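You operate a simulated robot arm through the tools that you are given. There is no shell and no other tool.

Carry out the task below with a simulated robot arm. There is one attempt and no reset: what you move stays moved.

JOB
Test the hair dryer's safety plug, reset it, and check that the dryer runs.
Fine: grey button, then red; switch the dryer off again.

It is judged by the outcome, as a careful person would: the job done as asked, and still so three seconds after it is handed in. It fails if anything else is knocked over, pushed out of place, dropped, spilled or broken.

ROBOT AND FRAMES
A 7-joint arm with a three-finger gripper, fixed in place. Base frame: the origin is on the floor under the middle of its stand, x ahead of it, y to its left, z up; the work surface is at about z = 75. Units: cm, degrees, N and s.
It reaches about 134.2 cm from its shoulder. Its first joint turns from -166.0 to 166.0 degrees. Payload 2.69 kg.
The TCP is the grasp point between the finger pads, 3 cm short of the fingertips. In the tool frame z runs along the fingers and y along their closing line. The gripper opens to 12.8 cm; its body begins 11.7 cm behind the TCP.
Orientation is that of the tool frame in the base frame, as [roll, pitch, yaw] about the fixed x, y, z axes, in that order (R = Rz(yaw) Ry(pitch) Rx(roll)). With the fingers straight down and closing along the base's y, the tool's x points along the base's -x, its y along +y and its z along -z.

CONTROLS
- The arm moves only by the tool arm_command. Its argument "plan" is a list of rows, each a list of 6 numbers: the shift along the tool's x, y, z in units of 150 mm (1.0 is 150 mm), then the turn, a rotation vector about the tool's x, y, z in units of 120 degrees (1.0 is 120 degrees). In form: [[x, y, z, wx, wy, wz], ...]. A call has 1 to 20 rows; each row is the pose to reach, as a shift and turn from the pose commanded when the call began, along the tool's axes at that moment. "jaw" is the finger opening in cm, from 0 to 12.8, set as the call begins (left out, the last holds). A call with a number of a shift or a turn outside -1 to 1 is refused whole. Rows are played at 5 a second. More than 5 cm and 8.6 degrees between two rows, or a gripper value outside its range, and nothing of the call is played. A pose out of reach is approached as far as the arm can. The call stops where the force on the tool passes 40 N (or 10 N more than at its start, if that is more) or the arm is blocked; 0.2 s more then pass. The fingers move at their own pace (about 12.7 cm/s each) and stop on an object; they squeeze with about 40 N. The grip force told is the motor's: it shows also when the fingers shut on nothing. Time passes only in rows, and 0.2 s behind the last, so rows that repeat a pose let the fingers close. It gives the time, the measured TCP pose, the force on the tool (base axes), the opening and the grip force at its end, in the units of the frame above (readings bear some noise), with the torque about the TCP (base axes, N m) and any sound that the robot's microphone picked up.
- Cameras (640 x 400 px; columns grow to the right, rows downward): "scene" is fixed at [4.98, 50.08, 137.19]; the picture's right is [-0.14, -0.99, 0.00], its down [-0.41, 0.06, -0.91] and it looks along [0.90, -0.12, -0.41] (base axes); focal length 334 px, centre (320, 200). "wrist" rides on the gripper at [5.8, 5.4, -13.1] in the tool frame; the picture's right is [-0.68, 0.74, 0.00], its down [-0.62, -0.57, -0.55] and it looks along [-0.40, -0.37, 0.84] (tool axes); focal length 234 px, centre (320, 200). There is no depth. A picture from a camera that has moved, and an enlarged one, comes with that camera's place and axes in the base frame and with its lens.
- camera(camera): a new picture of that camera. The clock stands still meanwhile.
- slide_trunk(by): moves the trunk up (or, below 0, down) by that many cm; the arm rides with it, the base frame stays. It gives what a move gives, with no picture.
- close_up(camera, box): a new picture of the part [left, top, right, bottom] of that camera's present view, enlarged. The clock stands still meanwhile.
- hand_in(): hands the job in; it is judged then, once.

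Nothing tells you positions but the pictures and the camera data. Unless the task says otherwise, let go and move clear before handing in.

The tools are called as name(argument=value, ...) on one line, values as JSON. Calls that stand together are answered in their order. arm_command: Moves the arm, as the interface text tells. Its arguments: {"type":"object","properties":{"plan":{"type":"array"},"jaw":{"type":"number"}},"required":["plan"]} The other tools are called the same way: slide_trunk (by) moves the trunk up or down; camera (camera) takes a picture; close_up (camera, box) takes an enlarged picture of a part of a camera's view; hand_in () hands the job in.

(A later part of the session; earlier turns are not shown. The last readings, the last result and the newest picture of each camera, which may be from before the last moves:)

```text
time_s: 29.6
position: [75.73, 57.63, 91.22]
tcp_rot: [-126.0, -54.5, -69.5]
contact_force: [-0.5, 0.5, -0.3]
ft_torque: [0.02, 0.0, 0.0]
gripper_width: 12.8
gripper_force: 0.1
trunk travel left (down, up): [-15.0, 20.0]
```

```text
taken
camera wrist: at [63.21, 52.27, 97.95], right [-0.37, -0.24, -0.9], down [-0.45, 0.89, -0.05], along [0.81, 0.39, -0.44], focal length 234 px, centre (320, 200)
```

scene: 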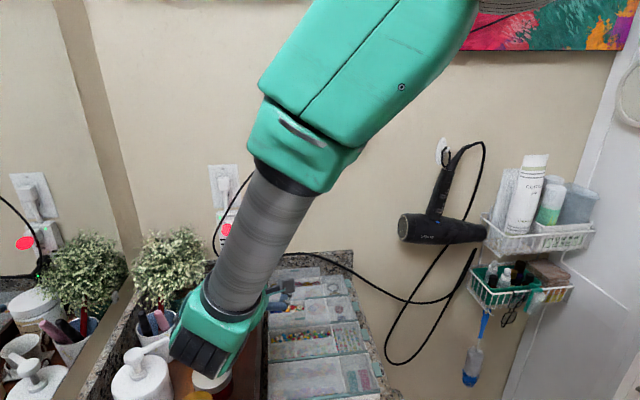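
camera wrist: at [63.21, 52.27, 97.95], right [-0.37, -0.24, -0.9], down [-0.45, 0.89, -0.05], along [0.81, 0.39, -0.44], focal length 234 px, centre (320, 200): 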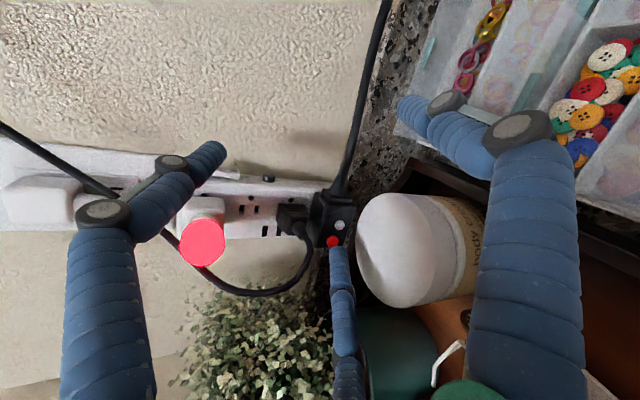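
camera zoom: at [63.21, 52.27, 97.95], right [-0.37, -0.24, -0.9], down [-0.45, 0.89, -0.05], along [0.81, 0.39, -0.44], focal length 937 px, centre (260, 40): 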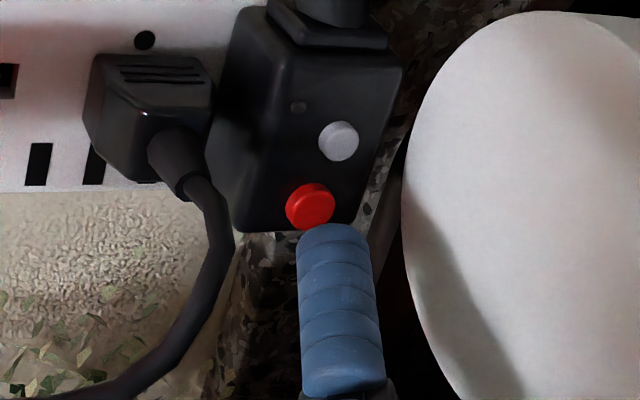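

The grey button popped back and the LED stays off. Red is now lined up just ahead of the tip, so I'm advancing 1.0 cm, then a final small press.

arm_command(plan=[[0.0027, -0.0049, 0.0157, 0, 0, 0], [0.0055, -0.0099, 0.0314, 0, 0, 0], [0.0082, -0.0148, 0.0471, 0, 0, 0], [0.0109, -0.0197, 0.0628, 0, 0, 0], [0.0109, -0.0197, 0.0628, 0, 0, 0]])

close_up(camera="wrist", box=[280, 190, 390, 290])

```text
time_s: 30.8
position: [76.7, 57.66, 91.19]
tcp_rot: [-126.1, -54.5, -69.5]
contact_force: [0.3, 1.3, -1.2]
ft_torque: [0.01, -0.01, 0.01]
gripper_width: 12.78
gripper_force: 0.1
trunk travel left (down, up): [-15.0, 20.0]
```

```text
4.00 times, centred on (335, 240) of wrist
camera zoom: at [64.21, 52.26, 97.78], right [-0.37, -0.24, -0.9], down [-0.45, 0.89, -0.05], along [0.81, 0.39, -0.44], focal length 937 px, centre (260, 40)
```

zoom: 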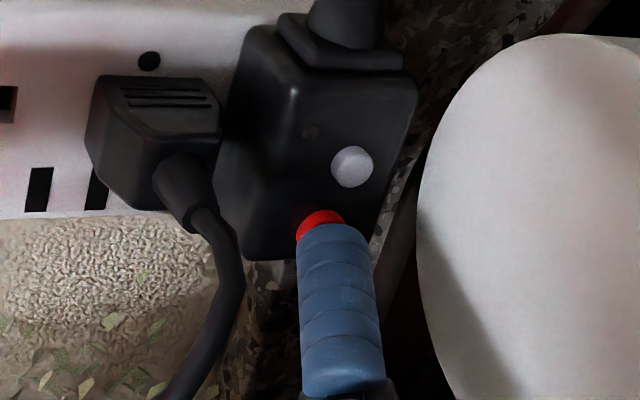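

Red is right behind the tip. Final press of 0.4 cm.

arm_command(plan=[[0.0027, -0.0043, 0.0123, 0, 0, 0], [0.0055, -0.0085, 0.0247, 0, 0, 0], [0.0055, -0.0085, 0.0247, 0, 0, 0]])

close_up(camera="wrist", box=[280, 190, 390, 290])

```text
time_s: 31.6
position: [77.21, 57.53, 91.2]
tcp_rot: [-126.2, -54.5, -69.4]
contact_force: [-9.6, 1.0, -0.2]
ft_torque: [0.04, 0.31, 0.6]
gripper_width: 12.81
gripper_force: 0.1
trunk travel left (down, up): [-15.0, 20.0]
heard: click
```

```text
4.00 times, centred on (335, 240) of wrist
camera zoom: at [64.56, 52.29, 97.79], right [-0.37, -0.24, -0.9], down [-0.45, 0.89, -0.05], along [0.81, 0.39, -0.44], focal length 937 px, centre (260, 40)
```

zoom: 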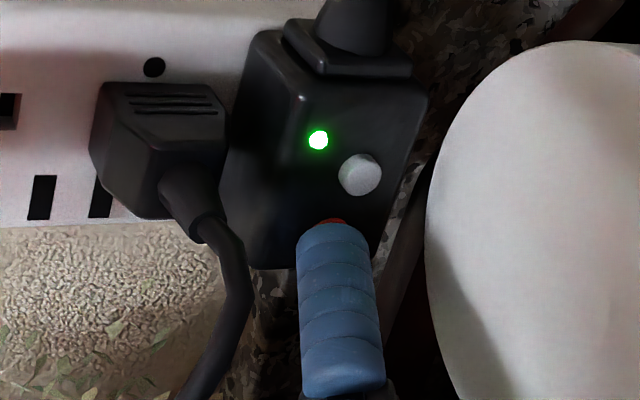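

Click heard and the green LED is lit again, so the plug is reset. I'll retreat straight back along the entry path, then rise.

arm_command(plan=[[-0.0205, 0.0319, -0.0925, 0, 0, 0], [-0.0134, 0.1152, -0.2095, 0, 0, 0], [-0.0167, 0.2036, -0.3584, 0, 0, 0], [-0.0273, 0.281, -0.5095, 0, 0, 0], [-0.0615, 0.3341, -0.6637, 0, 0, 0], [0.1935, 0.1869, -0.7709, 0, 0, 0], [0.4539, 0.0365, -0.8803, 0, 0, 0], [0.4539, 0.0365, -0.8803, 0, 0, 0]])

camera(camera="wrist")

camera(camera="scene")

```text
time_s: 33.4
position: [66.44, 55.64, 101.18]
tcp_rot: [-126.1, -54.5, -69.5]
contact_force: [0.0, -0.1, 0.5]
ft_torque: [0.03, 0.06, 0.05]
gripper_width: 12.79
gripper_force: 0.0
trunk travel left (down, up): [-15.0, 20.0]
```

```text
taken
camera wrist: at [53.81, 50.36, 107.78], right [-0.37, -0.24, -0.9], down [-0.45, 0.89, -0.05], along [0.81, 0.39, -0.44], focal length 234 px, centre (320, 200)
```

wrist: 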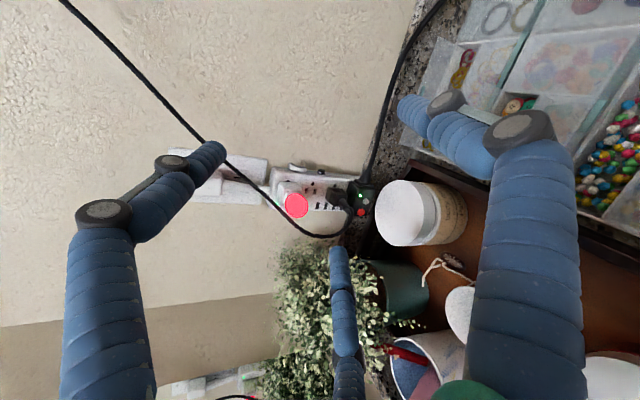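

```text
taken
```

scene: 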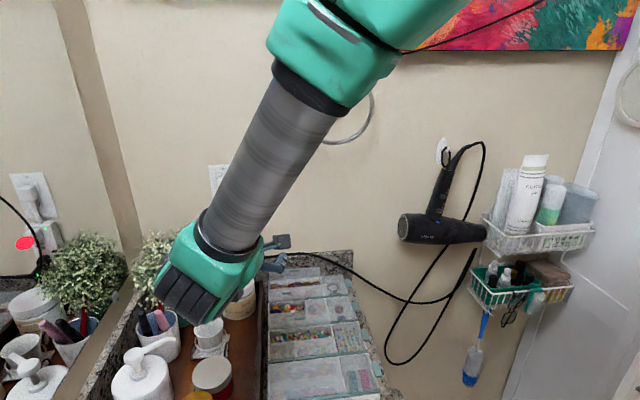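

The plug is reset, with its LED lit. Now for the dryer: I'll move back and right through free space, then turn the gripper towards the handle for a close look at its sliders.

arm_command(plan=[[0.1596, 0.1123, -0.1177, 0, 0, 0], [0.3192, 0.2246, -0.2353, 0, 0, 0], [0.4788, 0.3368, -0.353, 0, 0, 0], [0.6384, 0.4491, -0.4706, 0, 0, 0], [0.798, 0.5614, -0.5883, 0, 0, 0], [0.798, 0.5614, -0.5883, 0, 0, 0]])

```text
time_s: 34.8
position: [57.81, 43.71, 109.78]
tcp_rot: [-126.1, -54.4, -69.5]
contact_force: [-1.0, -0.4, 0.8]
ft_torque: [0.04, 0.04, 0.07]
gripper_width: 12.79
gripper_force: 0.0
trunk travel left (down, up): [-15.0, 20.0]
```

arm_command(plan=[[0.0846, 0.1281, 0.0254, -0.0426, 0.0323, 0.0167], [0.1692, 0.2561, 0.0508, -0.0851, 0.0645, 0.0334], [0.2538, 0.3842, 0.0762, -0.1277, 0.0968, 0.0502], [0.3383, 0.5122, 0.1015, -0.1703, 0.1291, 0.0669], [0.4229, 0.6403, 0.1269, -0.2128, 0.1613, 0.0836], [0.5075, 0.7683, 0.1523, -0.2554, 0.1936, 0.1003], [0.5075, 0.7683, 0.1523, -0.2554, 0.1936, 0.1003]])

camera(camera="wrist")

camera(camera="scene")

```text
time_s: 36.4
position: [57.95, 29.87, 109.76]
tcp_rot: [-118.2, -56.8, -116.1]
contact_force: [0.1, -0.4, -0.1]
ft_torque: [-0.03, -0.01, 0.02]
gripper_width: 12.78
gripper_force: 0.2
trunk travel left (down, up): [-15.0, 20.0]
```

```text
taken
camera wrist: at [44.38, 34.33, 115.38], right [-0.39, 0.0, -0.92], down [0.23, 0.97, -0.1], along [0.89, -0.25, -0.38], focal length 234 px, centre (320, 200)
```

wrist: 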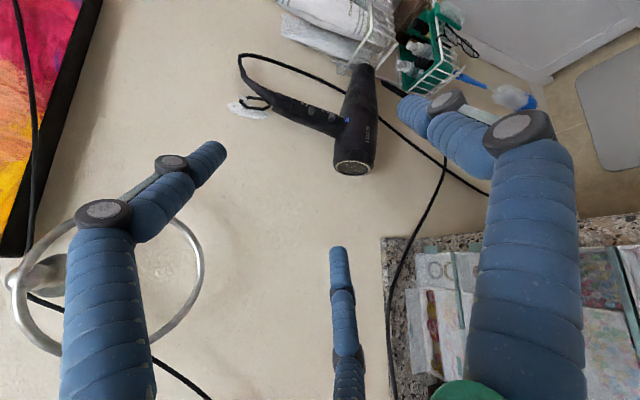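

```text
taken
```

scene: 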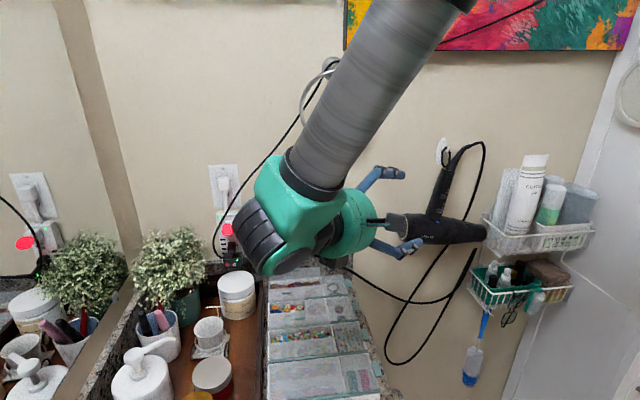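

Reached, and the dryer is now in the wrist view with a good free line. Zooming in on the handle and its surroundings.

close_up(camera="wrist", box=[220, 40, 400, 190])

close_up(camera="wrist", box=[285, 85, 375, 150])

```text
2.67 times, centred on (310, 115) of wrist
camera zoom: at [44.38, 34.33, 115.38], right [-0.39, 0.0, -0.92], down [0.23, 0.97, -0.1], along [0.89, -0.25, -0.38], focal length 624 px, centre (347, 427)
```

zoom: 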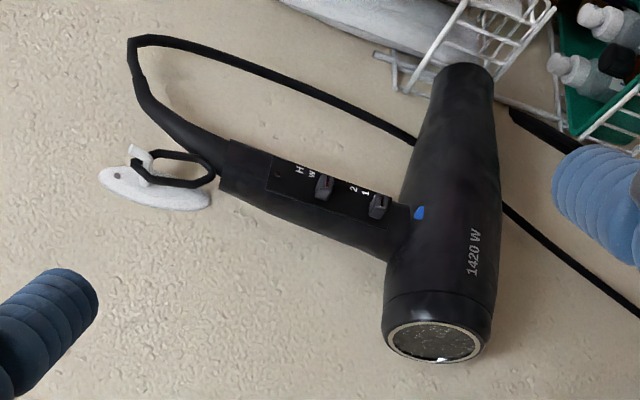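

```text
6.15 times, centred on (330, 118) of wrist
camera zoom: at [44.38, 34.33, 115.38], right [-0.39, 0.0, -0.92], down [0.23, 0.97, -0.1], along [0.89, -0.25, -0.38], focal length 1441 px, centre (258, 708)
```

zoom: 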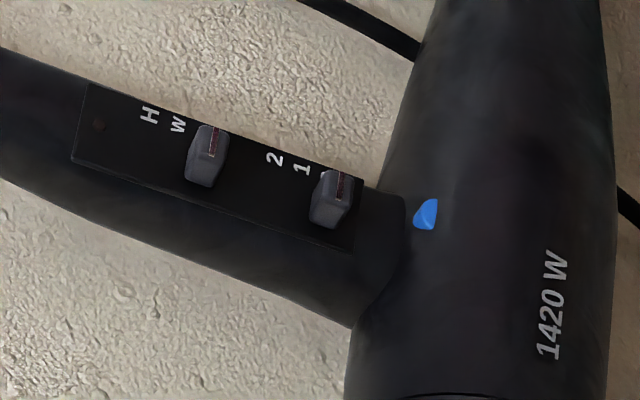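

I have a clear view: the fan slider (labels 2-1-0, knob at 0) is next to the barrel at about (79, 8.3, 98.6), and the heat slider is 4 cm above it. I'll yaw the gripper so the lower-right finger leads towards the fan knob with the other fingers well clear, still away from the wall.

arm_command(plan=[[0.0292, 0.0294, 0.0824, 0.0373, -0.0318, -0.02], [0.0585, 0.0589, 0.1649, 0.0747, -0.0636, -0.04], [0.0877, 0.0883, 0.2473, 0.112, -0.0954, -0.0599], [0.1169, 0.1178, 0.3298, 0.1494, -0.1272, -0.0799], [0.1461, 0.1472, 0.4122, 0.1867, -0.159, -0.0999], [0.1754, 0.1767, 0.4947, 0.2241, -0.1909, -0.1199], [0.2046, 0.2061, 0.5771, 0.2614, -0.2227, -0.1398], [0.2338, 0.2355, 0.6595, 0.2987, -0.2545, -0.1598], [0.263, 0.265, 0.742, 0.3361, -0.2863, -0.1798], [0.2923, 0.2944, 0.8244, 0.3734, -0.3181, -0.1998], [0.3215, 0.3239, 0.9069, 0.4108, -0.3499, -0.2197], [0.3507, 0.3533, 0.9893, 0.4481, -0.3817, -0.2397], [0.3507, 0.3533, 0.9893, 0.4481, -0.3817, -0.2397]])

camera(camera="wrist")

camera(camera="scene")

```text
time_s: 39.2
position: [58.05, 15.62, 105.65]
tcp_rot: [-152.3, -44.8, -22.9]
contact_force: [0.5, 0.4, 7.7]
ft_torque: [-0.21, 0.73, -0.01]
gripper_width: 12.79
gripper_force: 0.0
out of reach, approached as far as the arm can: row 10, 11, 12, 13
trunk travel left (down, up): [-15.0, 20.0]
```

```text
taken
camera wrist: at [51.89, 6.55, 116.2], right [-0.48, -0.51, -0.72], down [-0.79, 0.6, 0.1], along [0.38, 0.62, -0.69], focal length 234 px, centre (320, 200)
```

wrist: 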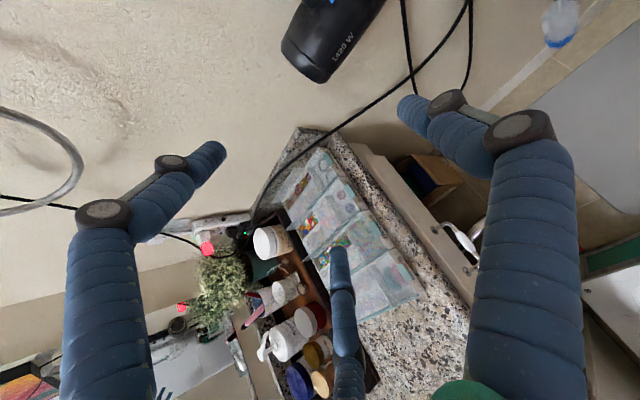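

```text
taken
```

scene: 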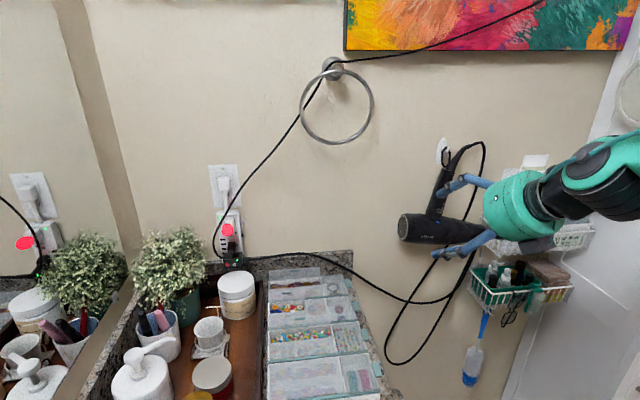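

The arm folded too close to itself there, so it stopped short in free air. Moving forward should unfold it; I'll advance 10 cm at this orientation and check.

arm_command(plan=[[0.1253, 0.0031, 0.1123, 0, 0, 0], [0.2507, 0.0062, 0.2247, 0, 0, 0], [0.376, 0.0092, 0.337, 0, 0, 0], [0.5013, 0.0123, 0.4493, 0, 0, 0], [0.5013, 0.0123, 0.4493, 0, 0, 0]])

camera(camera="wrist")

camera(camera="scene")

```text
time_s: 40.4
position: [64.46, 19.69, 110.33]
tcp_rot: [-147.1, -48.0, -24.3]
contact_force: [-0.7, 0.1, 0.7]
ft_torque: [0.0, 0.02, 0.0]
gripper_width: 12.79
gripper_force: 0.1
out of reach, approached as far as the arm can: row 1, 2, 3, 4, 5
trunk travel left (down, up): [-15.0, 20.0]
```

```text
taken
camera wrist: at [57.83, 10.04, 119.96], right [-0.39, -0.5, -0.77], down [-0.82, 0.57, 0.06], along [0.41, 0.66, -0.63], focal length 234 px, centre (320, 200)
```

wrist: 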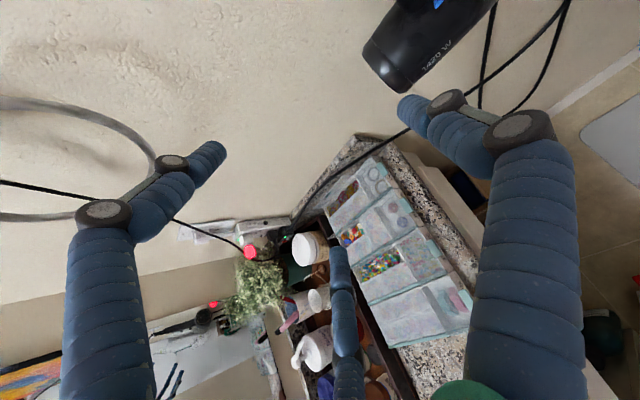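

```text
taken
```

scene: 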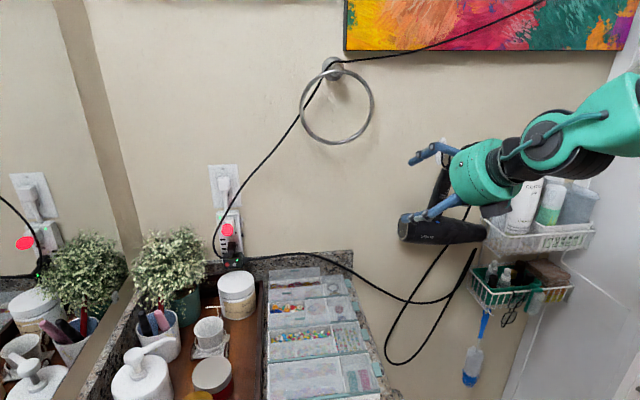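

That orientation is blocked by a wrist limit. The earlier family of poses (yawed right, finger C lower-left) works and has free room here too, so I'll rotate back to about 30° right and 25° down at a staging point in front of the dryer.

arm_command(plan=[[0.0188, 0.0454, 0, -0.0333, 0.028, 0.028], [0.0377, 0.0909, 0, -0.0665, 0.0559, 0.056], [0.0565, 0.1363, 0, -0.0998, 0.0839, 0.084], [0.0754, 0.1817, 0, -0.1331, 0.1119, 0.112], [0.0942, 0.2271, 0, -0.1663, 0.1398, 0.1399], [0.113, 0.2726, 0, -0.1996, 0.1678, 0.1679], [0.1319, 0.318, 0, -0.2328, 0.1957, 0.1959], [0.1507, 0.3634, 0, -0.2661, 0.2237, 0.2239], [0.1507, 0.3634, 0, -0.2661, 0.2237, 0.2239]])

camera(camera="wrist")

camera(camera="scene")

```text
time_s: 42.4
position: [66.19, 13.86, 110.0]
tcp_rot: [-133.0, -51.8, -83.9]
contact_force: [-0.1, 0.5, -0.8]
ft_torque: [-0.02, 0.01, -0.02]
gripper_width: 12.79
gripper_force: 0.0
trunk travel left (down, up): [-15.0, 20.0]
```

```text
taken
camera wrist: at [53.05, 12.85, 117.63], right [-0.5, -0.06, -0.86], down [-0.12, 0.99, 0.0], along [0.86, 0.11, -0.5], focal length 234 px, centre (320, 200)
```

wrist: 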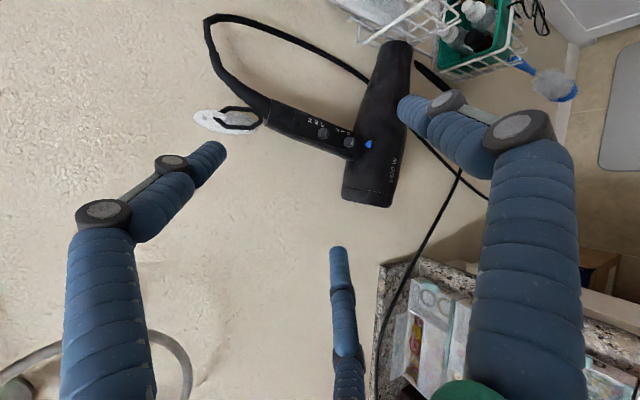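

```text
taken
```

scene: 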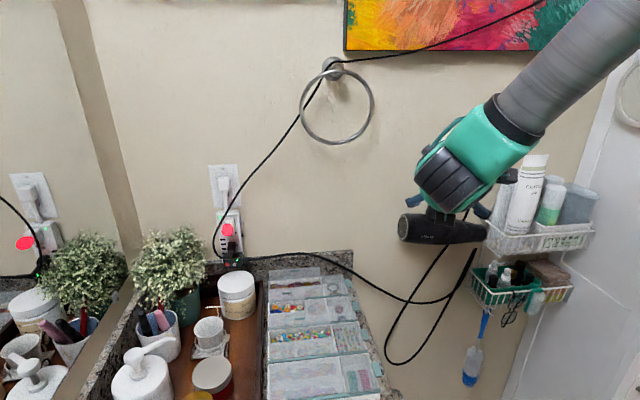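

Reached exactly, with the dryer handle in view. Zooming in for precise knob geometry.

close_up(camera="wrist", box=[260, 80, 420, 210])

close_up(camera="wrist", box=[300, 105, 390, 170])

```text
3.08 times, centred on (340, 145) of wrist
camera zoom: at [53.05, 12.85, 117.63], right [-0.5, -0.06, -0.86], down [-0.12, 0.99, 0.0], along [0.86, 0.11, -0.5], focal length 720 px, centre (258, 369)
```

zoom: 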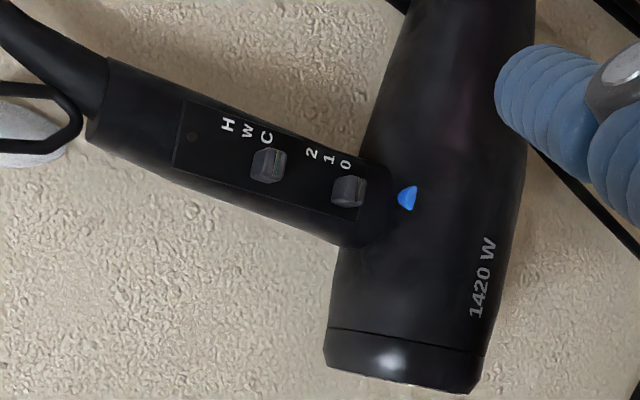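

```text
6.15 times, centred on (345, 138) of wrist
camera zoom: at [53.05, 12.85, 117.63], right [-0.5, -0.06, -0.86], down [-0.12, 0.99, 0.0], along [0.86, 0.11, -0.5], focal length 1441 px, centre (166, 585)
```

zoom: 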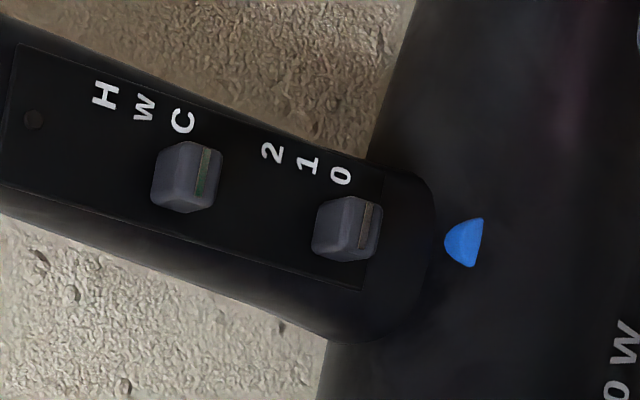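

The triangulation agrees across views: fan knob ≈ (79.1, 8.15, 98.4) with its lower edge at z≈97.9, heat knob ≈ (79.4, 7.6, 102.4), barrel surface at z≈95.5 there, and 1 cm per step. The fingertip fits under the fan knob, so I'm moving to a pre-approach point in front.

arm_command(plan=[[-0.0076, 0.1, 0.1389, 0, 0, 0], [-0.0153, 0.2001, 0.2777, 0, 0, 0], [-0.0229, 0.3001, 0.4166, 0, 0, 0], [-0.0305, 0.4001, 0.5554, 0, 0, 0], [-0.0305, 0.4001, 0.5554, 0, 0, 0]])

camera(camera="wrist")

close_up(camera="wrist", box=[270, 130, 420, 260])

```text
time_s: 43.6
position: [68.96, 6.57, 103.7]
tcp_rot: [-132.9, -51.7, -83.7]
contact_force: [0.2, -0.5, -1.4]
ft_torque: [0.02, -0.01, 0.05]
gripper_width: 12.8
gripper_force: 0.0
trunk travel left (down, up): [-15.0, 20.0]
```

```text
taken
camera wrist: at [55.74, 5.44, 111.18], right [-0.5, -0.06, -0.86], down [-0.12, 0.99, 0.0], along [0.86, 0.11, -0.5], focal length 234 px, centre (320, 200)
```

wrist: 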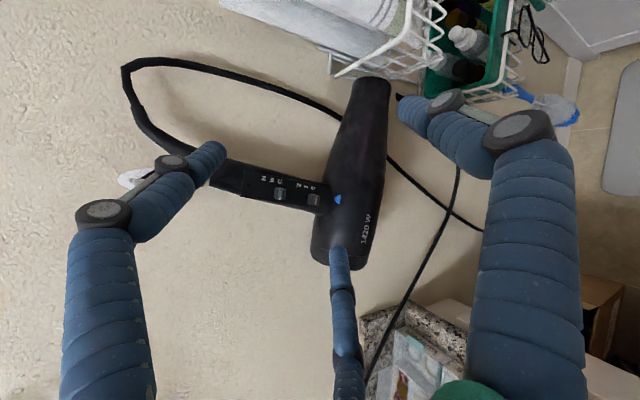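

```text
3.08 times, centred on (345, 195) of wrist
camera zoom: at [55.74, 5.44, 111.18], right [-0.5, -0.06, -0.86], down [-0.12, 0.99, 0.0], along [0.86, 0.11, -0.5], focal length 720 px, centre (243, 215)
```

zoom: 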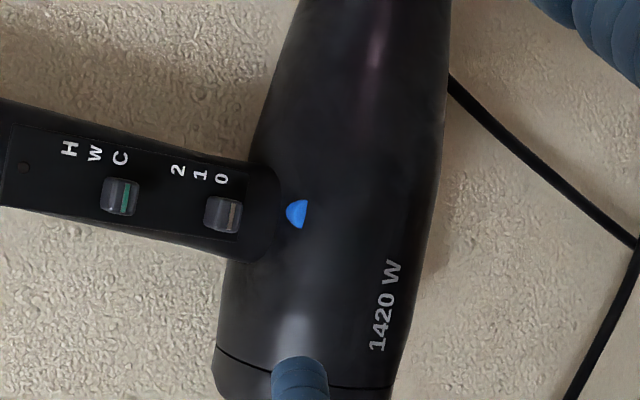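

The target spot between the knob's lower edge and the blue mark is clear. Advancing along the finger direction to about 2 cm short.

arm_command(plan=[[-0.0026, 0.0087, 0.1305, 0, 0, 0], [-0.0052, 0.0173, 0.2609, 0, 0, 0], [-0.0078, 0.026, 0.3914, 0, 0, 0], [-0.0078, 0.026, 0.3914, 0, 0, 0]])

camera(camera="wrist")

close_up(camera="wrist", box=[260, 180, 400, 290])

```text
time_s: 44.6
position: [73.27, 3.58, 100.68]
tcp_rot: [-133.1, -51.6, -83.9]
contact_force: [1.1, -0.1, -1.0]
ft_torque: [-0.02, 0.01, 0.01]
gripper_width: 12.79
gripper_force: 0.1
trunk travel left (down, up): [-15.0, 20.0]
```

```text
taken
camera wrist: at [60.18, 2.54, 108.33], right [-0.5, -0.06, -0.86], down [-0.12, 0.99, 0.0], along [0.86, 0.11, -0.5], focal length 234 px, centre (320, 200)
```

wrist: 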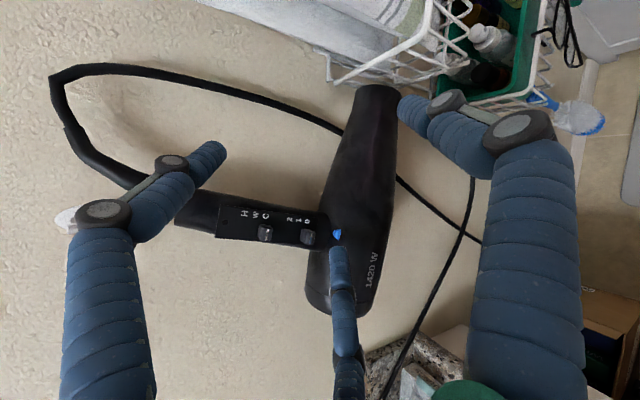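

```text
3.64 times, centred on (330, 235) of wrist
camera zoom: at [60.18, 2.54, 108.33], right [-0.5, -0.06, -0.86], down [-0.12, 0.99, 0.0], along [0.86, 0.11, -0.5], focal length 852 px, centre (284, 73)
```

zoom: 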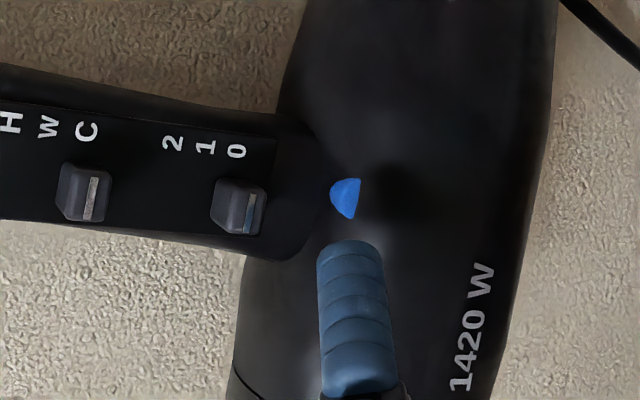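

The tip sits right where predicted (76.3, 9.1, 96.8), just below and in front of the knob. Sliding in 1.8 cm towards the handle face under the knob.

arm_command(plan=[[0.0097, -0.006, 0.0284, 0, 0, 0], [0.0195, -0.012, 0.0569, 0, 0, 0], [0.0292, -0.018, 0.0853, 0, 0, 0], [0.0389, -0.024, 0.1137, 0, 0, 0], [0.0389, -0.024, 0.1137, 0, 0, 0]])

close_up(camera="wrist", box=[260, 180, 400, 290])

```text
time_s: 45.8
position: [74.85, 2.8, 100.69]
tcp_rot: [-133.0, -51.8, -83.8]
contact_force: [-0.7, 0.1, 0.7]
ft_torque: [-0.01, 0.01, 0.0]
gripper_width: 12.83
gripper_force: 0.1
trunk travel left (down, up): [-15.0, 20.0]
```

```text
3.64 times, centred on (330, 235) of wrist
camera zoom: at [61.78, 1.68, 108.22], right [-0.5, -0.06, -0.86], down [-0.12, 0.99, 0.0], along [0.86, 0.11, -0.5], focal length 852 px, centre (284, 73)
```

zoom: 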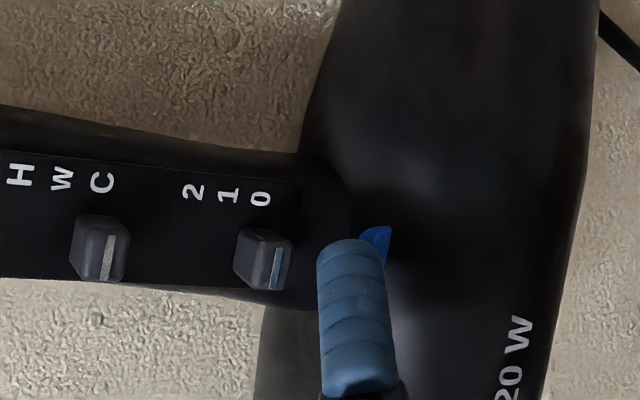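

No contact. A bit further in (0.7 cm) so the tip is properly under the knob.

arm_command(plan=[[0.0064, -0.0081, 0.0214, 0, 0, 0], [0.0129, -0.0162, 0.0427, 0, 0, 0], [0.0129, -0.0162, 0.0427, 0, 0, 0]])

close_up(camera="wrist", box=[260, 180, 400, 290])

```text
time_s: 46.6
position: [75.65, 2.36, 100.49]
tcp_rot: [-133.0, -51.7, -83.8]
contact_force: [0.2, 0.4, 0.1]
ft_torque: [0.0, -0.03, -0.02]
gripper_width: 12.83
gripper_force: 0.0
trunk travel left (down, up): [-15.0, 20.0]
```

```text
3.64 times, centred on (330, 235) of wrist
camera zoom: at [62.39, 1.4, 108.18], right [-0.5, -0.06, -0.86], down [-0.12, 0.99, 0.0], along [0.86, 0.11, -0.5], focal length 852 px, centre (284, 73)
```

zoom: 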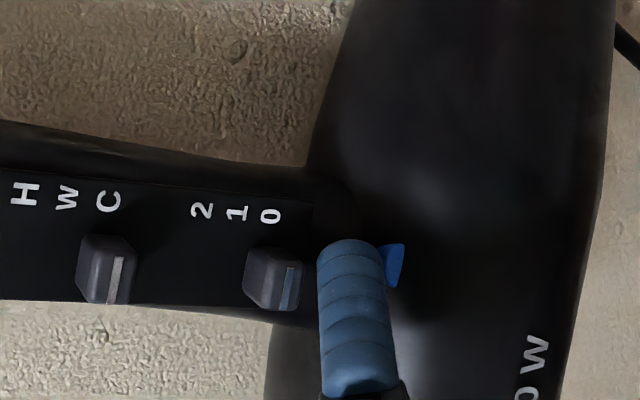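

The tip is at about (78.55, 7.95, 96.65), under the knob and not touching anything. Now moving up along the handle axis in small steps to catch the knob.

arm_command(plan=[[0.0116, -0.0053, -0.004, 0, 0, 0], [0.0232, -0.0106, -0.0079, 0, 0, 0], [0.0348, -0.0159, -0.0119, 0, 0, 0], [0.0348, -0.0159, -0.0119, 0, 0, 0]])

close_up(camera="wrist", box=[260, 180, 400, 290])

```text
time_s: 47.6
position: [75.57, 2.32, 101.22]
tcp_rot: [-133.1, -51.7, -83.8]
contact_force: [0.0, 0.2, 0.1]
ft_torque: [-0.03, 0.01, 0.02]
gripper_width: 12.8
gripper_force: 0.1
trunk travel left (down, up): [-15.0, 20.0]
```

```text
3.64 times, centred on (330, 235) of wrist
camera zoom: at [62.43, 1.29, 108.82], right [-0.5, -0.06, -0.86], down [-0.12, 0.99, 0.0], along [0.86, 0.11, -0.5], focal length 852 px, centre (284, 73)
```

zoom: 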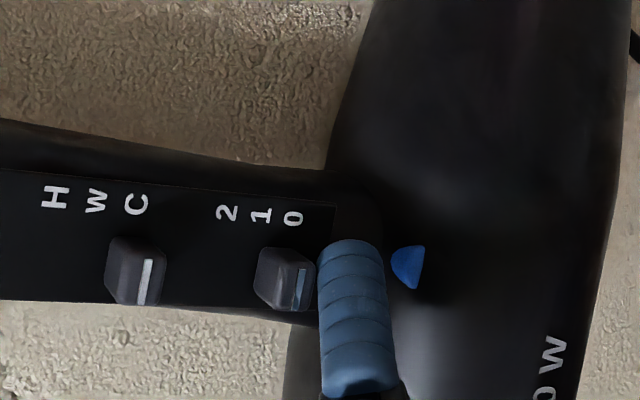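

The finger now abuts the knob, which may have started to move. Continuing up 0.4 cm.

arm_command(plan=[[0.0116, -0.0053, -0.004, 0, 0, 0], [0.0232, -0.0106, -0.0079, 0, 0, 0], [0.0232, -0.0106, -0.0079, 0, 0, 0]])

close_up(camera="wrist", box=[260, 180, 400, 290])

```text
time_s: 48.4
position: [75.62, 2.25, 101.57]
tcp_rot: [-132.9, -51.7, -83.7]
contact_force: [-0.8, -0.8, -1.0]
ft_torque: [0.01, 0.04, 0.01]
gripper_width: 12.8
gripper_force: 0.1
trunk travel left (down, up): [-15.0, 20.0]
```

```text
3.64 times, centred on (330, 235) of wrist
camera zoom: at [62.47, 1.29, 109.25], right [-0.5, -0.06, -0.86], down [-0.12, 0.99, 0.0], along [0.86, 0.11, -0.5], focal length 852 px, centre (284, 73)
```

zoom: 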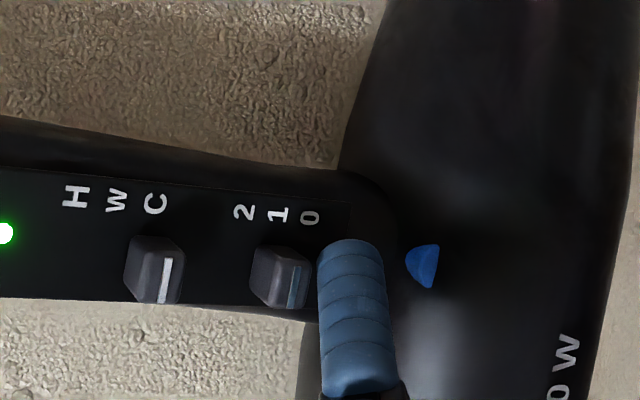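

The knob has moved to "1" and a green light came on at the handle. I'll hold still for a second and listen for the motor.

arm_command(plan=[[0, 0, 0, 0, 0, 0], [0, 0, 0, 0, 0, 0], [0, 0, 0, 0, 0, 0], [0, 0, 0, 0, 0, 0], [0, 0, 0, 0, 0, 0]])

close_up(camera="wrist", box=[200, 130, 400, 290])

close_up(camera="scene", box=[200, 200, 250, 280])

camera(camera="scene")

```text
time_s: 49.6
position: [75.65, 2.34, 101.65]
tcp_rot: [-133.0, -51.9, -83.8]
contact_force: [-0.5, -0.5, 0.3]
ft_torque: [-0.03, -0.01, 0.0]
gripper_width: 12.83
gripper_force: 0.0
trunk travel left (down, up): [-15.0, 20.0]
```

```text
2.50 times, centred on (300, 210) of wrist
camera zoom: at [62.48, 1.29, 109.24], right [-0.5, -0.06, -0.86], down [-0.12, 0.99, 0.0], along [0.86, 0.11, -0.5], focal length 585 px, centre (370, 175)
```

zoom: 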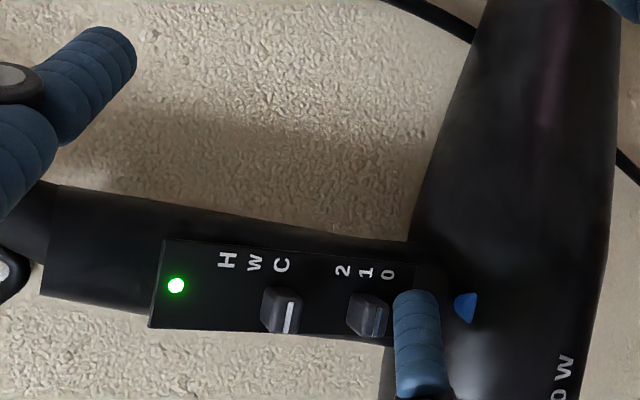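

```text
5.00 times, centred on (225, 240) of scene
camera zoom: at [4.98, 50.08, 137.19], right [-0.14, -0.99, 0.0], down [-0.41, 0.06, -0.91], along [0.9, -0.12, -0.41], focal length 1670 px, centre (795, 0)
```

zoom: 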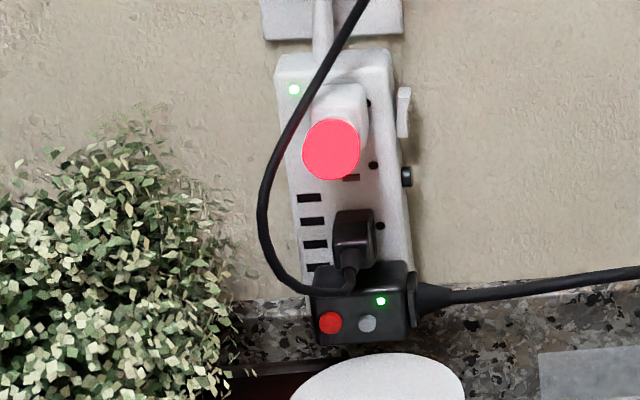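

```text
taken
```

scene: 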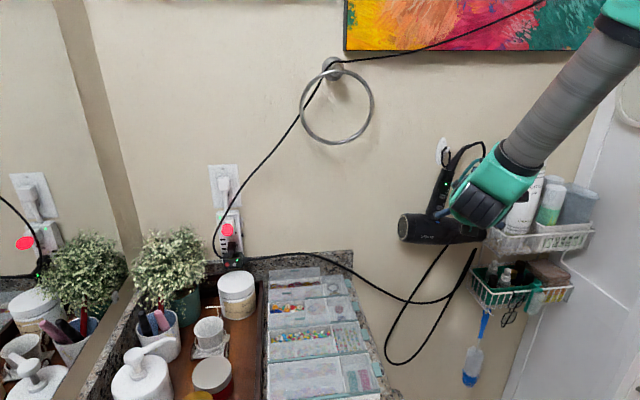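

The dryer's own indicator is lit with the switch at 1, and the plug LED is green too. I'll hold a little longer to confirm it stays on and listen again.

arm_command(plan=[[0, 0, 0, 0, 0, 0], [0, 0, 0, 0, 0, 0], [0, 0, 0, 0, 0, 0], [0, 0, 0, 0, 0, 0], [0, 0, 0, 0, 0, 0], [0, 0, 0, 0, 0, 0], [0, 0, 0, 0, 0, 0], [0, 0, 0, 0, 0, 0], [0, 0, 0, 0, 0, 0], [0, 0, 0, 0, 0, 0]])

close_up(camera="wrist", box=[220, 170, 400, 290])

close_up(camera="scene", box=[390, 130, 500, 260])

```text
time_s: 51.8
position: [75.74, 2.3, 101.72]
tcp_rot: [-133.0, -51.8, -83.9]
contact_force: [-0.2, 0.0, -0.3]
ft_torque: [-0.01, 0.0, -0.03]
gripper_width: 12.82
gripper_force: 0.1
trunk travel left (down, up): [-15.0, 20.0]
```

```text
3.33 times, centred on (310, 230) of wrist
camera zoom: at [62.48, 1.29, 109.24], right [-0.5, -0.06, -0.86], down [-0.12, 0.99, 0.0], along [0.86, 0.11, -0.5], focal length 781 px, centre (353, 100)
```

zoom: 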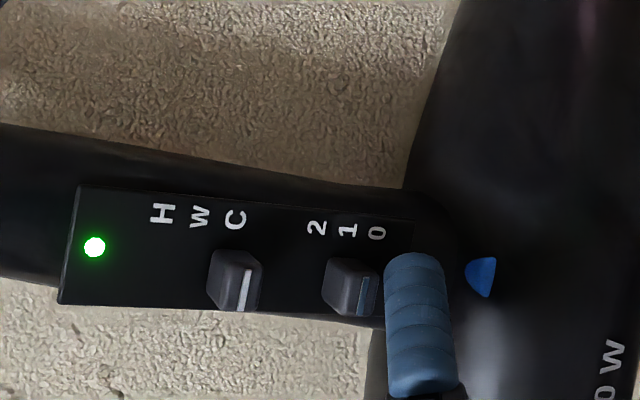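

```text
3.08 times, centred on (445, 195) of scene
camera zoom: at [4.98, 50.08, 137.19], right [-0.14, -0.99, 0.0], down [-0.41, 0.06, -0.91], along [0.9, -0.12, -0.41], focal length 1028 px, centre (-65, 215)
```

zoom: 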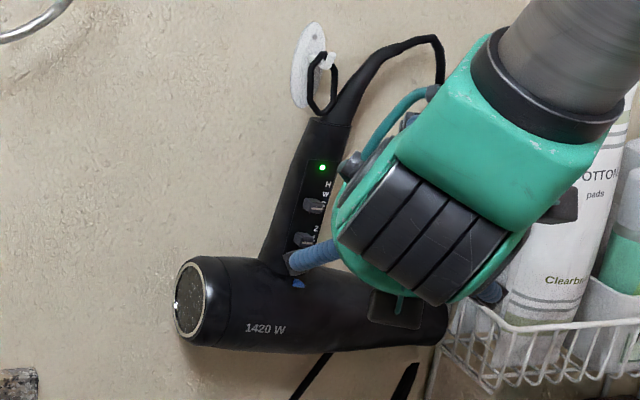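

The dryer stays on (indicator lit, nothing displaced), so the run check is good. Now I'll slide the finger out level from under the knob and then lift in front of the handle, to get above the knob and push it back to 0.

arm_command(plan=[[-0.0307, 0.0176, -0.0642, 0, 0, 0], [-0.0615, 0.0353, -0.1284, 0, 0, 0], [0.0083, -0.005, -0.166, 0, 0, 0], [0.078, -0.0453, -0.2035, 0, 0, 0], [0.1478, -0.0855, -0.2411, 0, 0, 0], [0.1478, -0.0855, -0.2411, 0, 0, 0]])

close_up(camera="wrist", box=[260, 170, 420, 290])

camera(camera="wrist")

```text
time_s: 53.2
position: [73.79, 3.45, 105.43]
tcp_rot: [-133.0, -51.8, -83.8]
contact_force: [-1.1, -0.2, 0.3]
ft_torque: [0.02, 0.02, 0.0]
gripper_width: 12.79
gripper_force: 0.1
trunk travel left (down, up): [-15.0, 20.0]
```

```text
3.33 times, centred on (340, 230) of wrist
camera zoom: at [60.6, 2.44, 113.05], right [-0.5, -0.06, -0.86], down [-0.12, 0.99, 0.0], along [0.86, 0.11, -0.5], focal length 781 px, centre (253, 100)
```

zoom: 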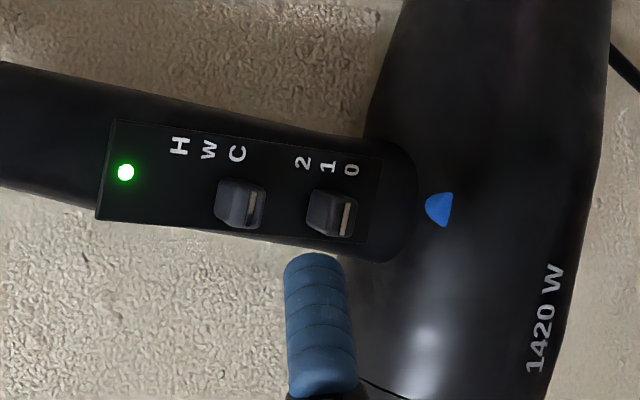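

```text
taken
camera wrist: at [60.6, 2.44, 113.05], right [-0.5, -0.06, -0.86], down [-0.12, 0.99, 0.0], along [0.86, 0.11, -0.5], focal length 234 px, centre (320, 200)
```

wrist: 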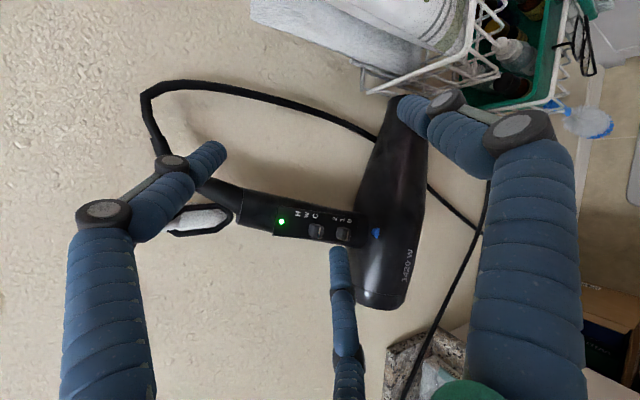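

The fan knob now sits at z≈99.3 ("1") with the indicator on. Before inserting the finger between the two knobs, I'll zoom in to measure the gap.

close_up(camera="wrist", box=[300, 205, 360, 255])

```text
8.00 times, centred on (330, 230) of wrist
camera zoom: at [60.6, 2.44, 113.05], right [-0.5, -0.06, -0.86], down [-0.12, 0.99, 0.0], along [0.86, 0.11, -0.5], focal length 1873 px, centre (240, -40)
```

zoom: 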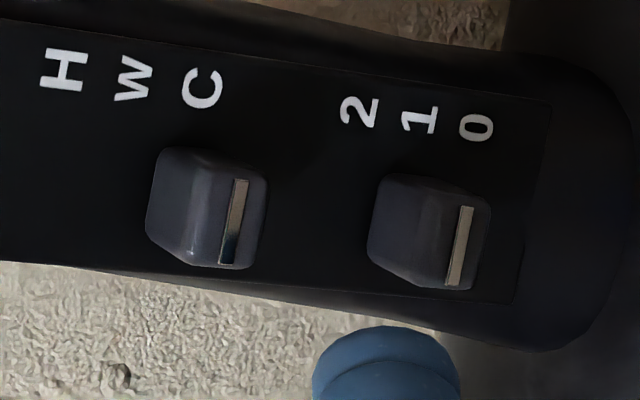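

Measured gap: fan knob top at z≈99.87, heat knob bottom at z≈101.9. A fingertip centred at z≈100.7 fits, so I'm inserting it along its axis between the knobs.

arm_command(plan=[[0.0036, -0.0024, 0.0424, 0, 0, 0], [0.0072, -0.0049, 0.0848, 0, 0, 0], [0.0107, -0.0073, 0.1271, 0, 0, 0], [0.0143, -0.0097, 0.1695, 0, 0, 0], [0.0143, -0.0097, 0.1695, 0, 0, 0]])

close_up(camera="wrist", box=[280, 195, 400, 285])

camera(camera="wrist")

```text
time_s: 54.4
position: [75.87, 2.29, 104.52]
tcp_rot: [-132.9, -51.7, -83.8]
contact_force: [0.2, 0.8, 0.3]
ft_torque: [0.01, 0.01, 0.0]
gripper_width: 12.81
gripper_force: 0.0
trunk travel left (down, up): [-15.0, 20.0]
```

```text
4.44 times, centred on (340, 240) of wrist
camera zoom: at [62.68, 1.25, 112.22], right [-0.5, -0.06, -0.86], down [-0.12, 0.99, 0.0], along [0.86, 0.11, -0.5], focal length 1041 px, centre (231, 22)
```

zoom: 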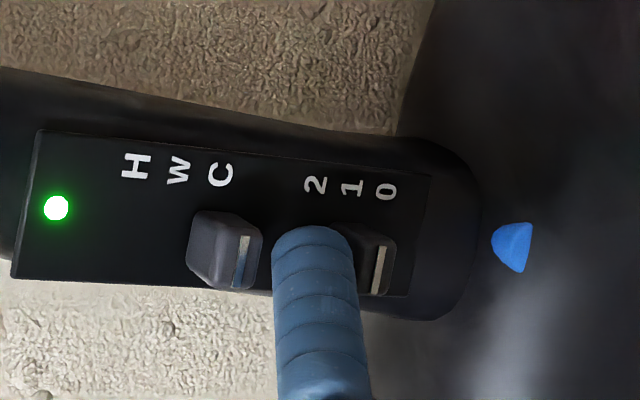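

```text
taken
camera wrist: at [62.68, 1.25, 112.22], right [-0.5, -0.06, -0.86], down [-0.12, 0.99, 0.0], along [0.86, 0.11, -0.5], focal length 234 px, centre (320, 200)
```

wrist: 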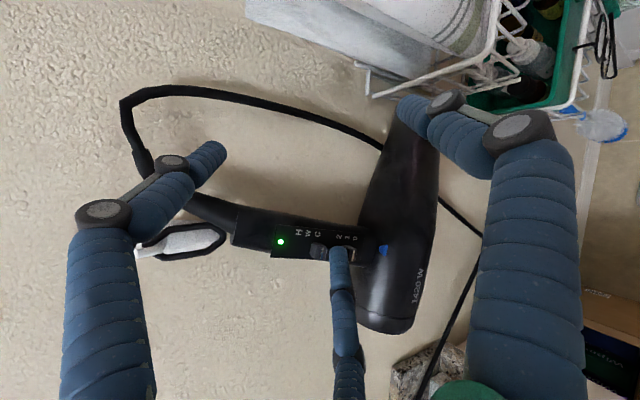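

The finger is neatly between the knobs, with no contact force and heat still at C. Pushing down along the handle 0.6 cm first.

arm_command(plan=[[-0.0116, 0.0053, 0.004, 0, 0, 0], [-0.0232, 0.0106, 0.0079, 0, 0, 0], [-0.0348, 0.0159, 0.0119, 0, 0, 0], [-0.0348, 0.0159, 0.0119, 0, 0, 0]])

close_up(camera="wrist", box=[280, 195, 400, 285])

```text
time_s: 55.4
position: [75.69, 2.42, 103.96]
tcp_rot: [-133.0, -51.7, -83.8]
contact_force: [0.1, 0.1, 0.7]
ft_torque: [-0.01, -0.02, 0.02]
gripper_width: 12.8
gripper_force: 0.0
trunk travel left (down, up): [-15.0, 20.0]
```

```text
4.44 times, centred on (340, 240) of wrist
camera zoom: at [62.6, 1.32, 111.63], right [-0.5, -0.06, -0.86], down [-0.12, 0.99, 0.0], along [0.86, 0.11, -0.5], focal length 1041 px, centre (231, 22)
```

zoom: 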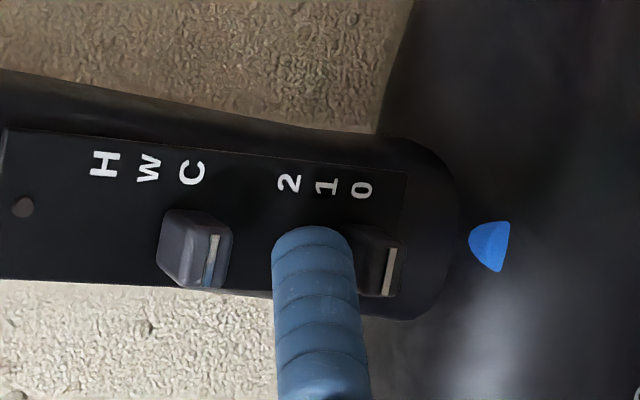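

The indicator went off. I'll push a further 0.3 cm to be sure the knob is fully at 0.

arm_command(plan=[[-0.0087, 0.004, 0.003, 0, 0, 0], [-0.0174, 0.0079, 0.0059, 0, 0, 0], [-0.0174, 0.0079, 0.0059, 0, 0, 0]])

close_up(camera="wrist", box=[280, 195, 400, 285])

```text
time_s: 56.2
position: [75.71, 2.44, 103.76]
tcp_rot: [-133.0, -51.6, -83.8]
contact_force: [0.4, 0.0, 0.3]
ft_torque: [0.01, 0.0, -0.02]
gripper_width: 12.82
gripper_force: 0.1
trunk travel left (down, up): [-15.0, 20.0]
```

```text
4.44 times, centred on (340, 240) of wrist
camera zoom: at [62.6, 1.36, 111.3], right [-0.5, -0.06, -0.86], down [-0.12, 0.99, 0.0], along [0.86, 0.11, -0.5], focal length 1041 px, centre (231, 22)
```

zoom: 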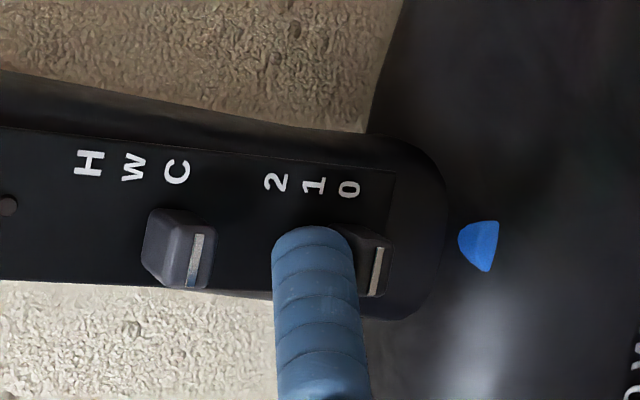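

The knob stayed put at 0 while the finger moved, so it's fully off. I'll withdraw along the finger axis and check.

arm_command(plan=[[0, 0, -0.0667, 0, 0, 0], [0, 0, -0.1333, 0, 0, 0], [0, 0, -0.2667, 0, 0, 0], [0, 0, -0.4667, 0, 0, 0], [0, 0, -0.6667, 0, 0, 0], [0, 0, -0.6667, 0, 0, 0]])

camera(camera="wrist")

close_up(camera="wrist", box=[270, 130, 400, 240])

camera(camera="scene")

```text
time_s: 57.6
position: [67.84, 6.89, 108.07]
tcp_rot: [-133.0, -51.7, -83.8]
contact_force: [-1.0, 0.2, 0.8]
ft_torque: [0.02, -0.01, 0.0]
gripper_width: 12.77
gripper_force: 0.1
trunk travel left (down, up): [-15.0, 20.0]
```

```text
taken
camera wrist: at [54.65, 5.87, 115.58], right [-0.5, -0.06, -0.86], down [-0.12, 0.99, 0.0], along [0.86, 0.11, -0.5], focal length 234 px, centre (320, 200)
```

wrist: 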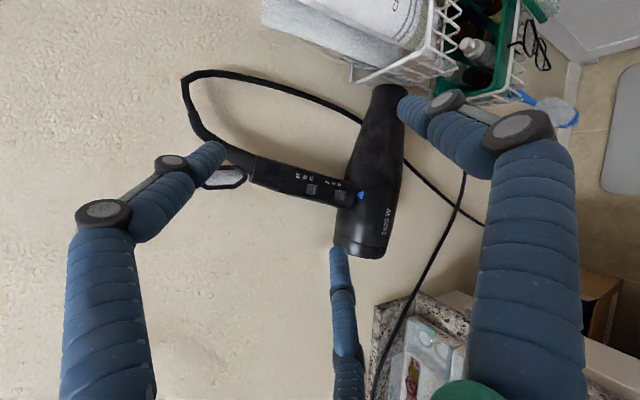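

```text
3.64 times, centred on (335, 185) of wrist
camera zoom: at [54.65, 5.87, 115.58], right [-0.5, -0.06, -0.86], down [-0.12, 0.99, 0.0], along [0.86, 0.11, -0.5], focal length 852 px, centre (266, 254)
```

zoom: 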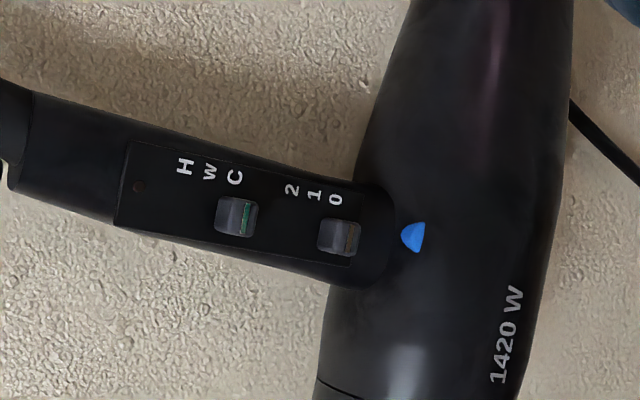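

```text
taken
```

scene: 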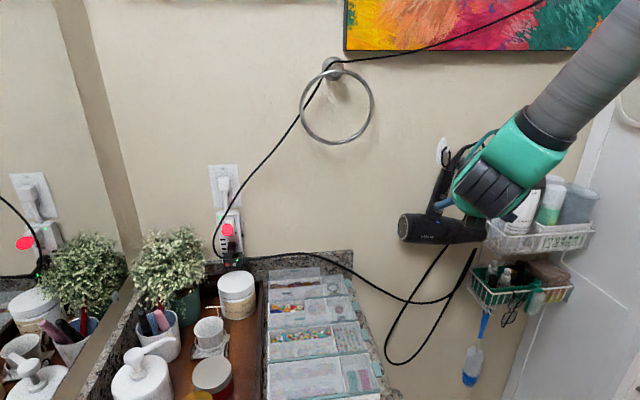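

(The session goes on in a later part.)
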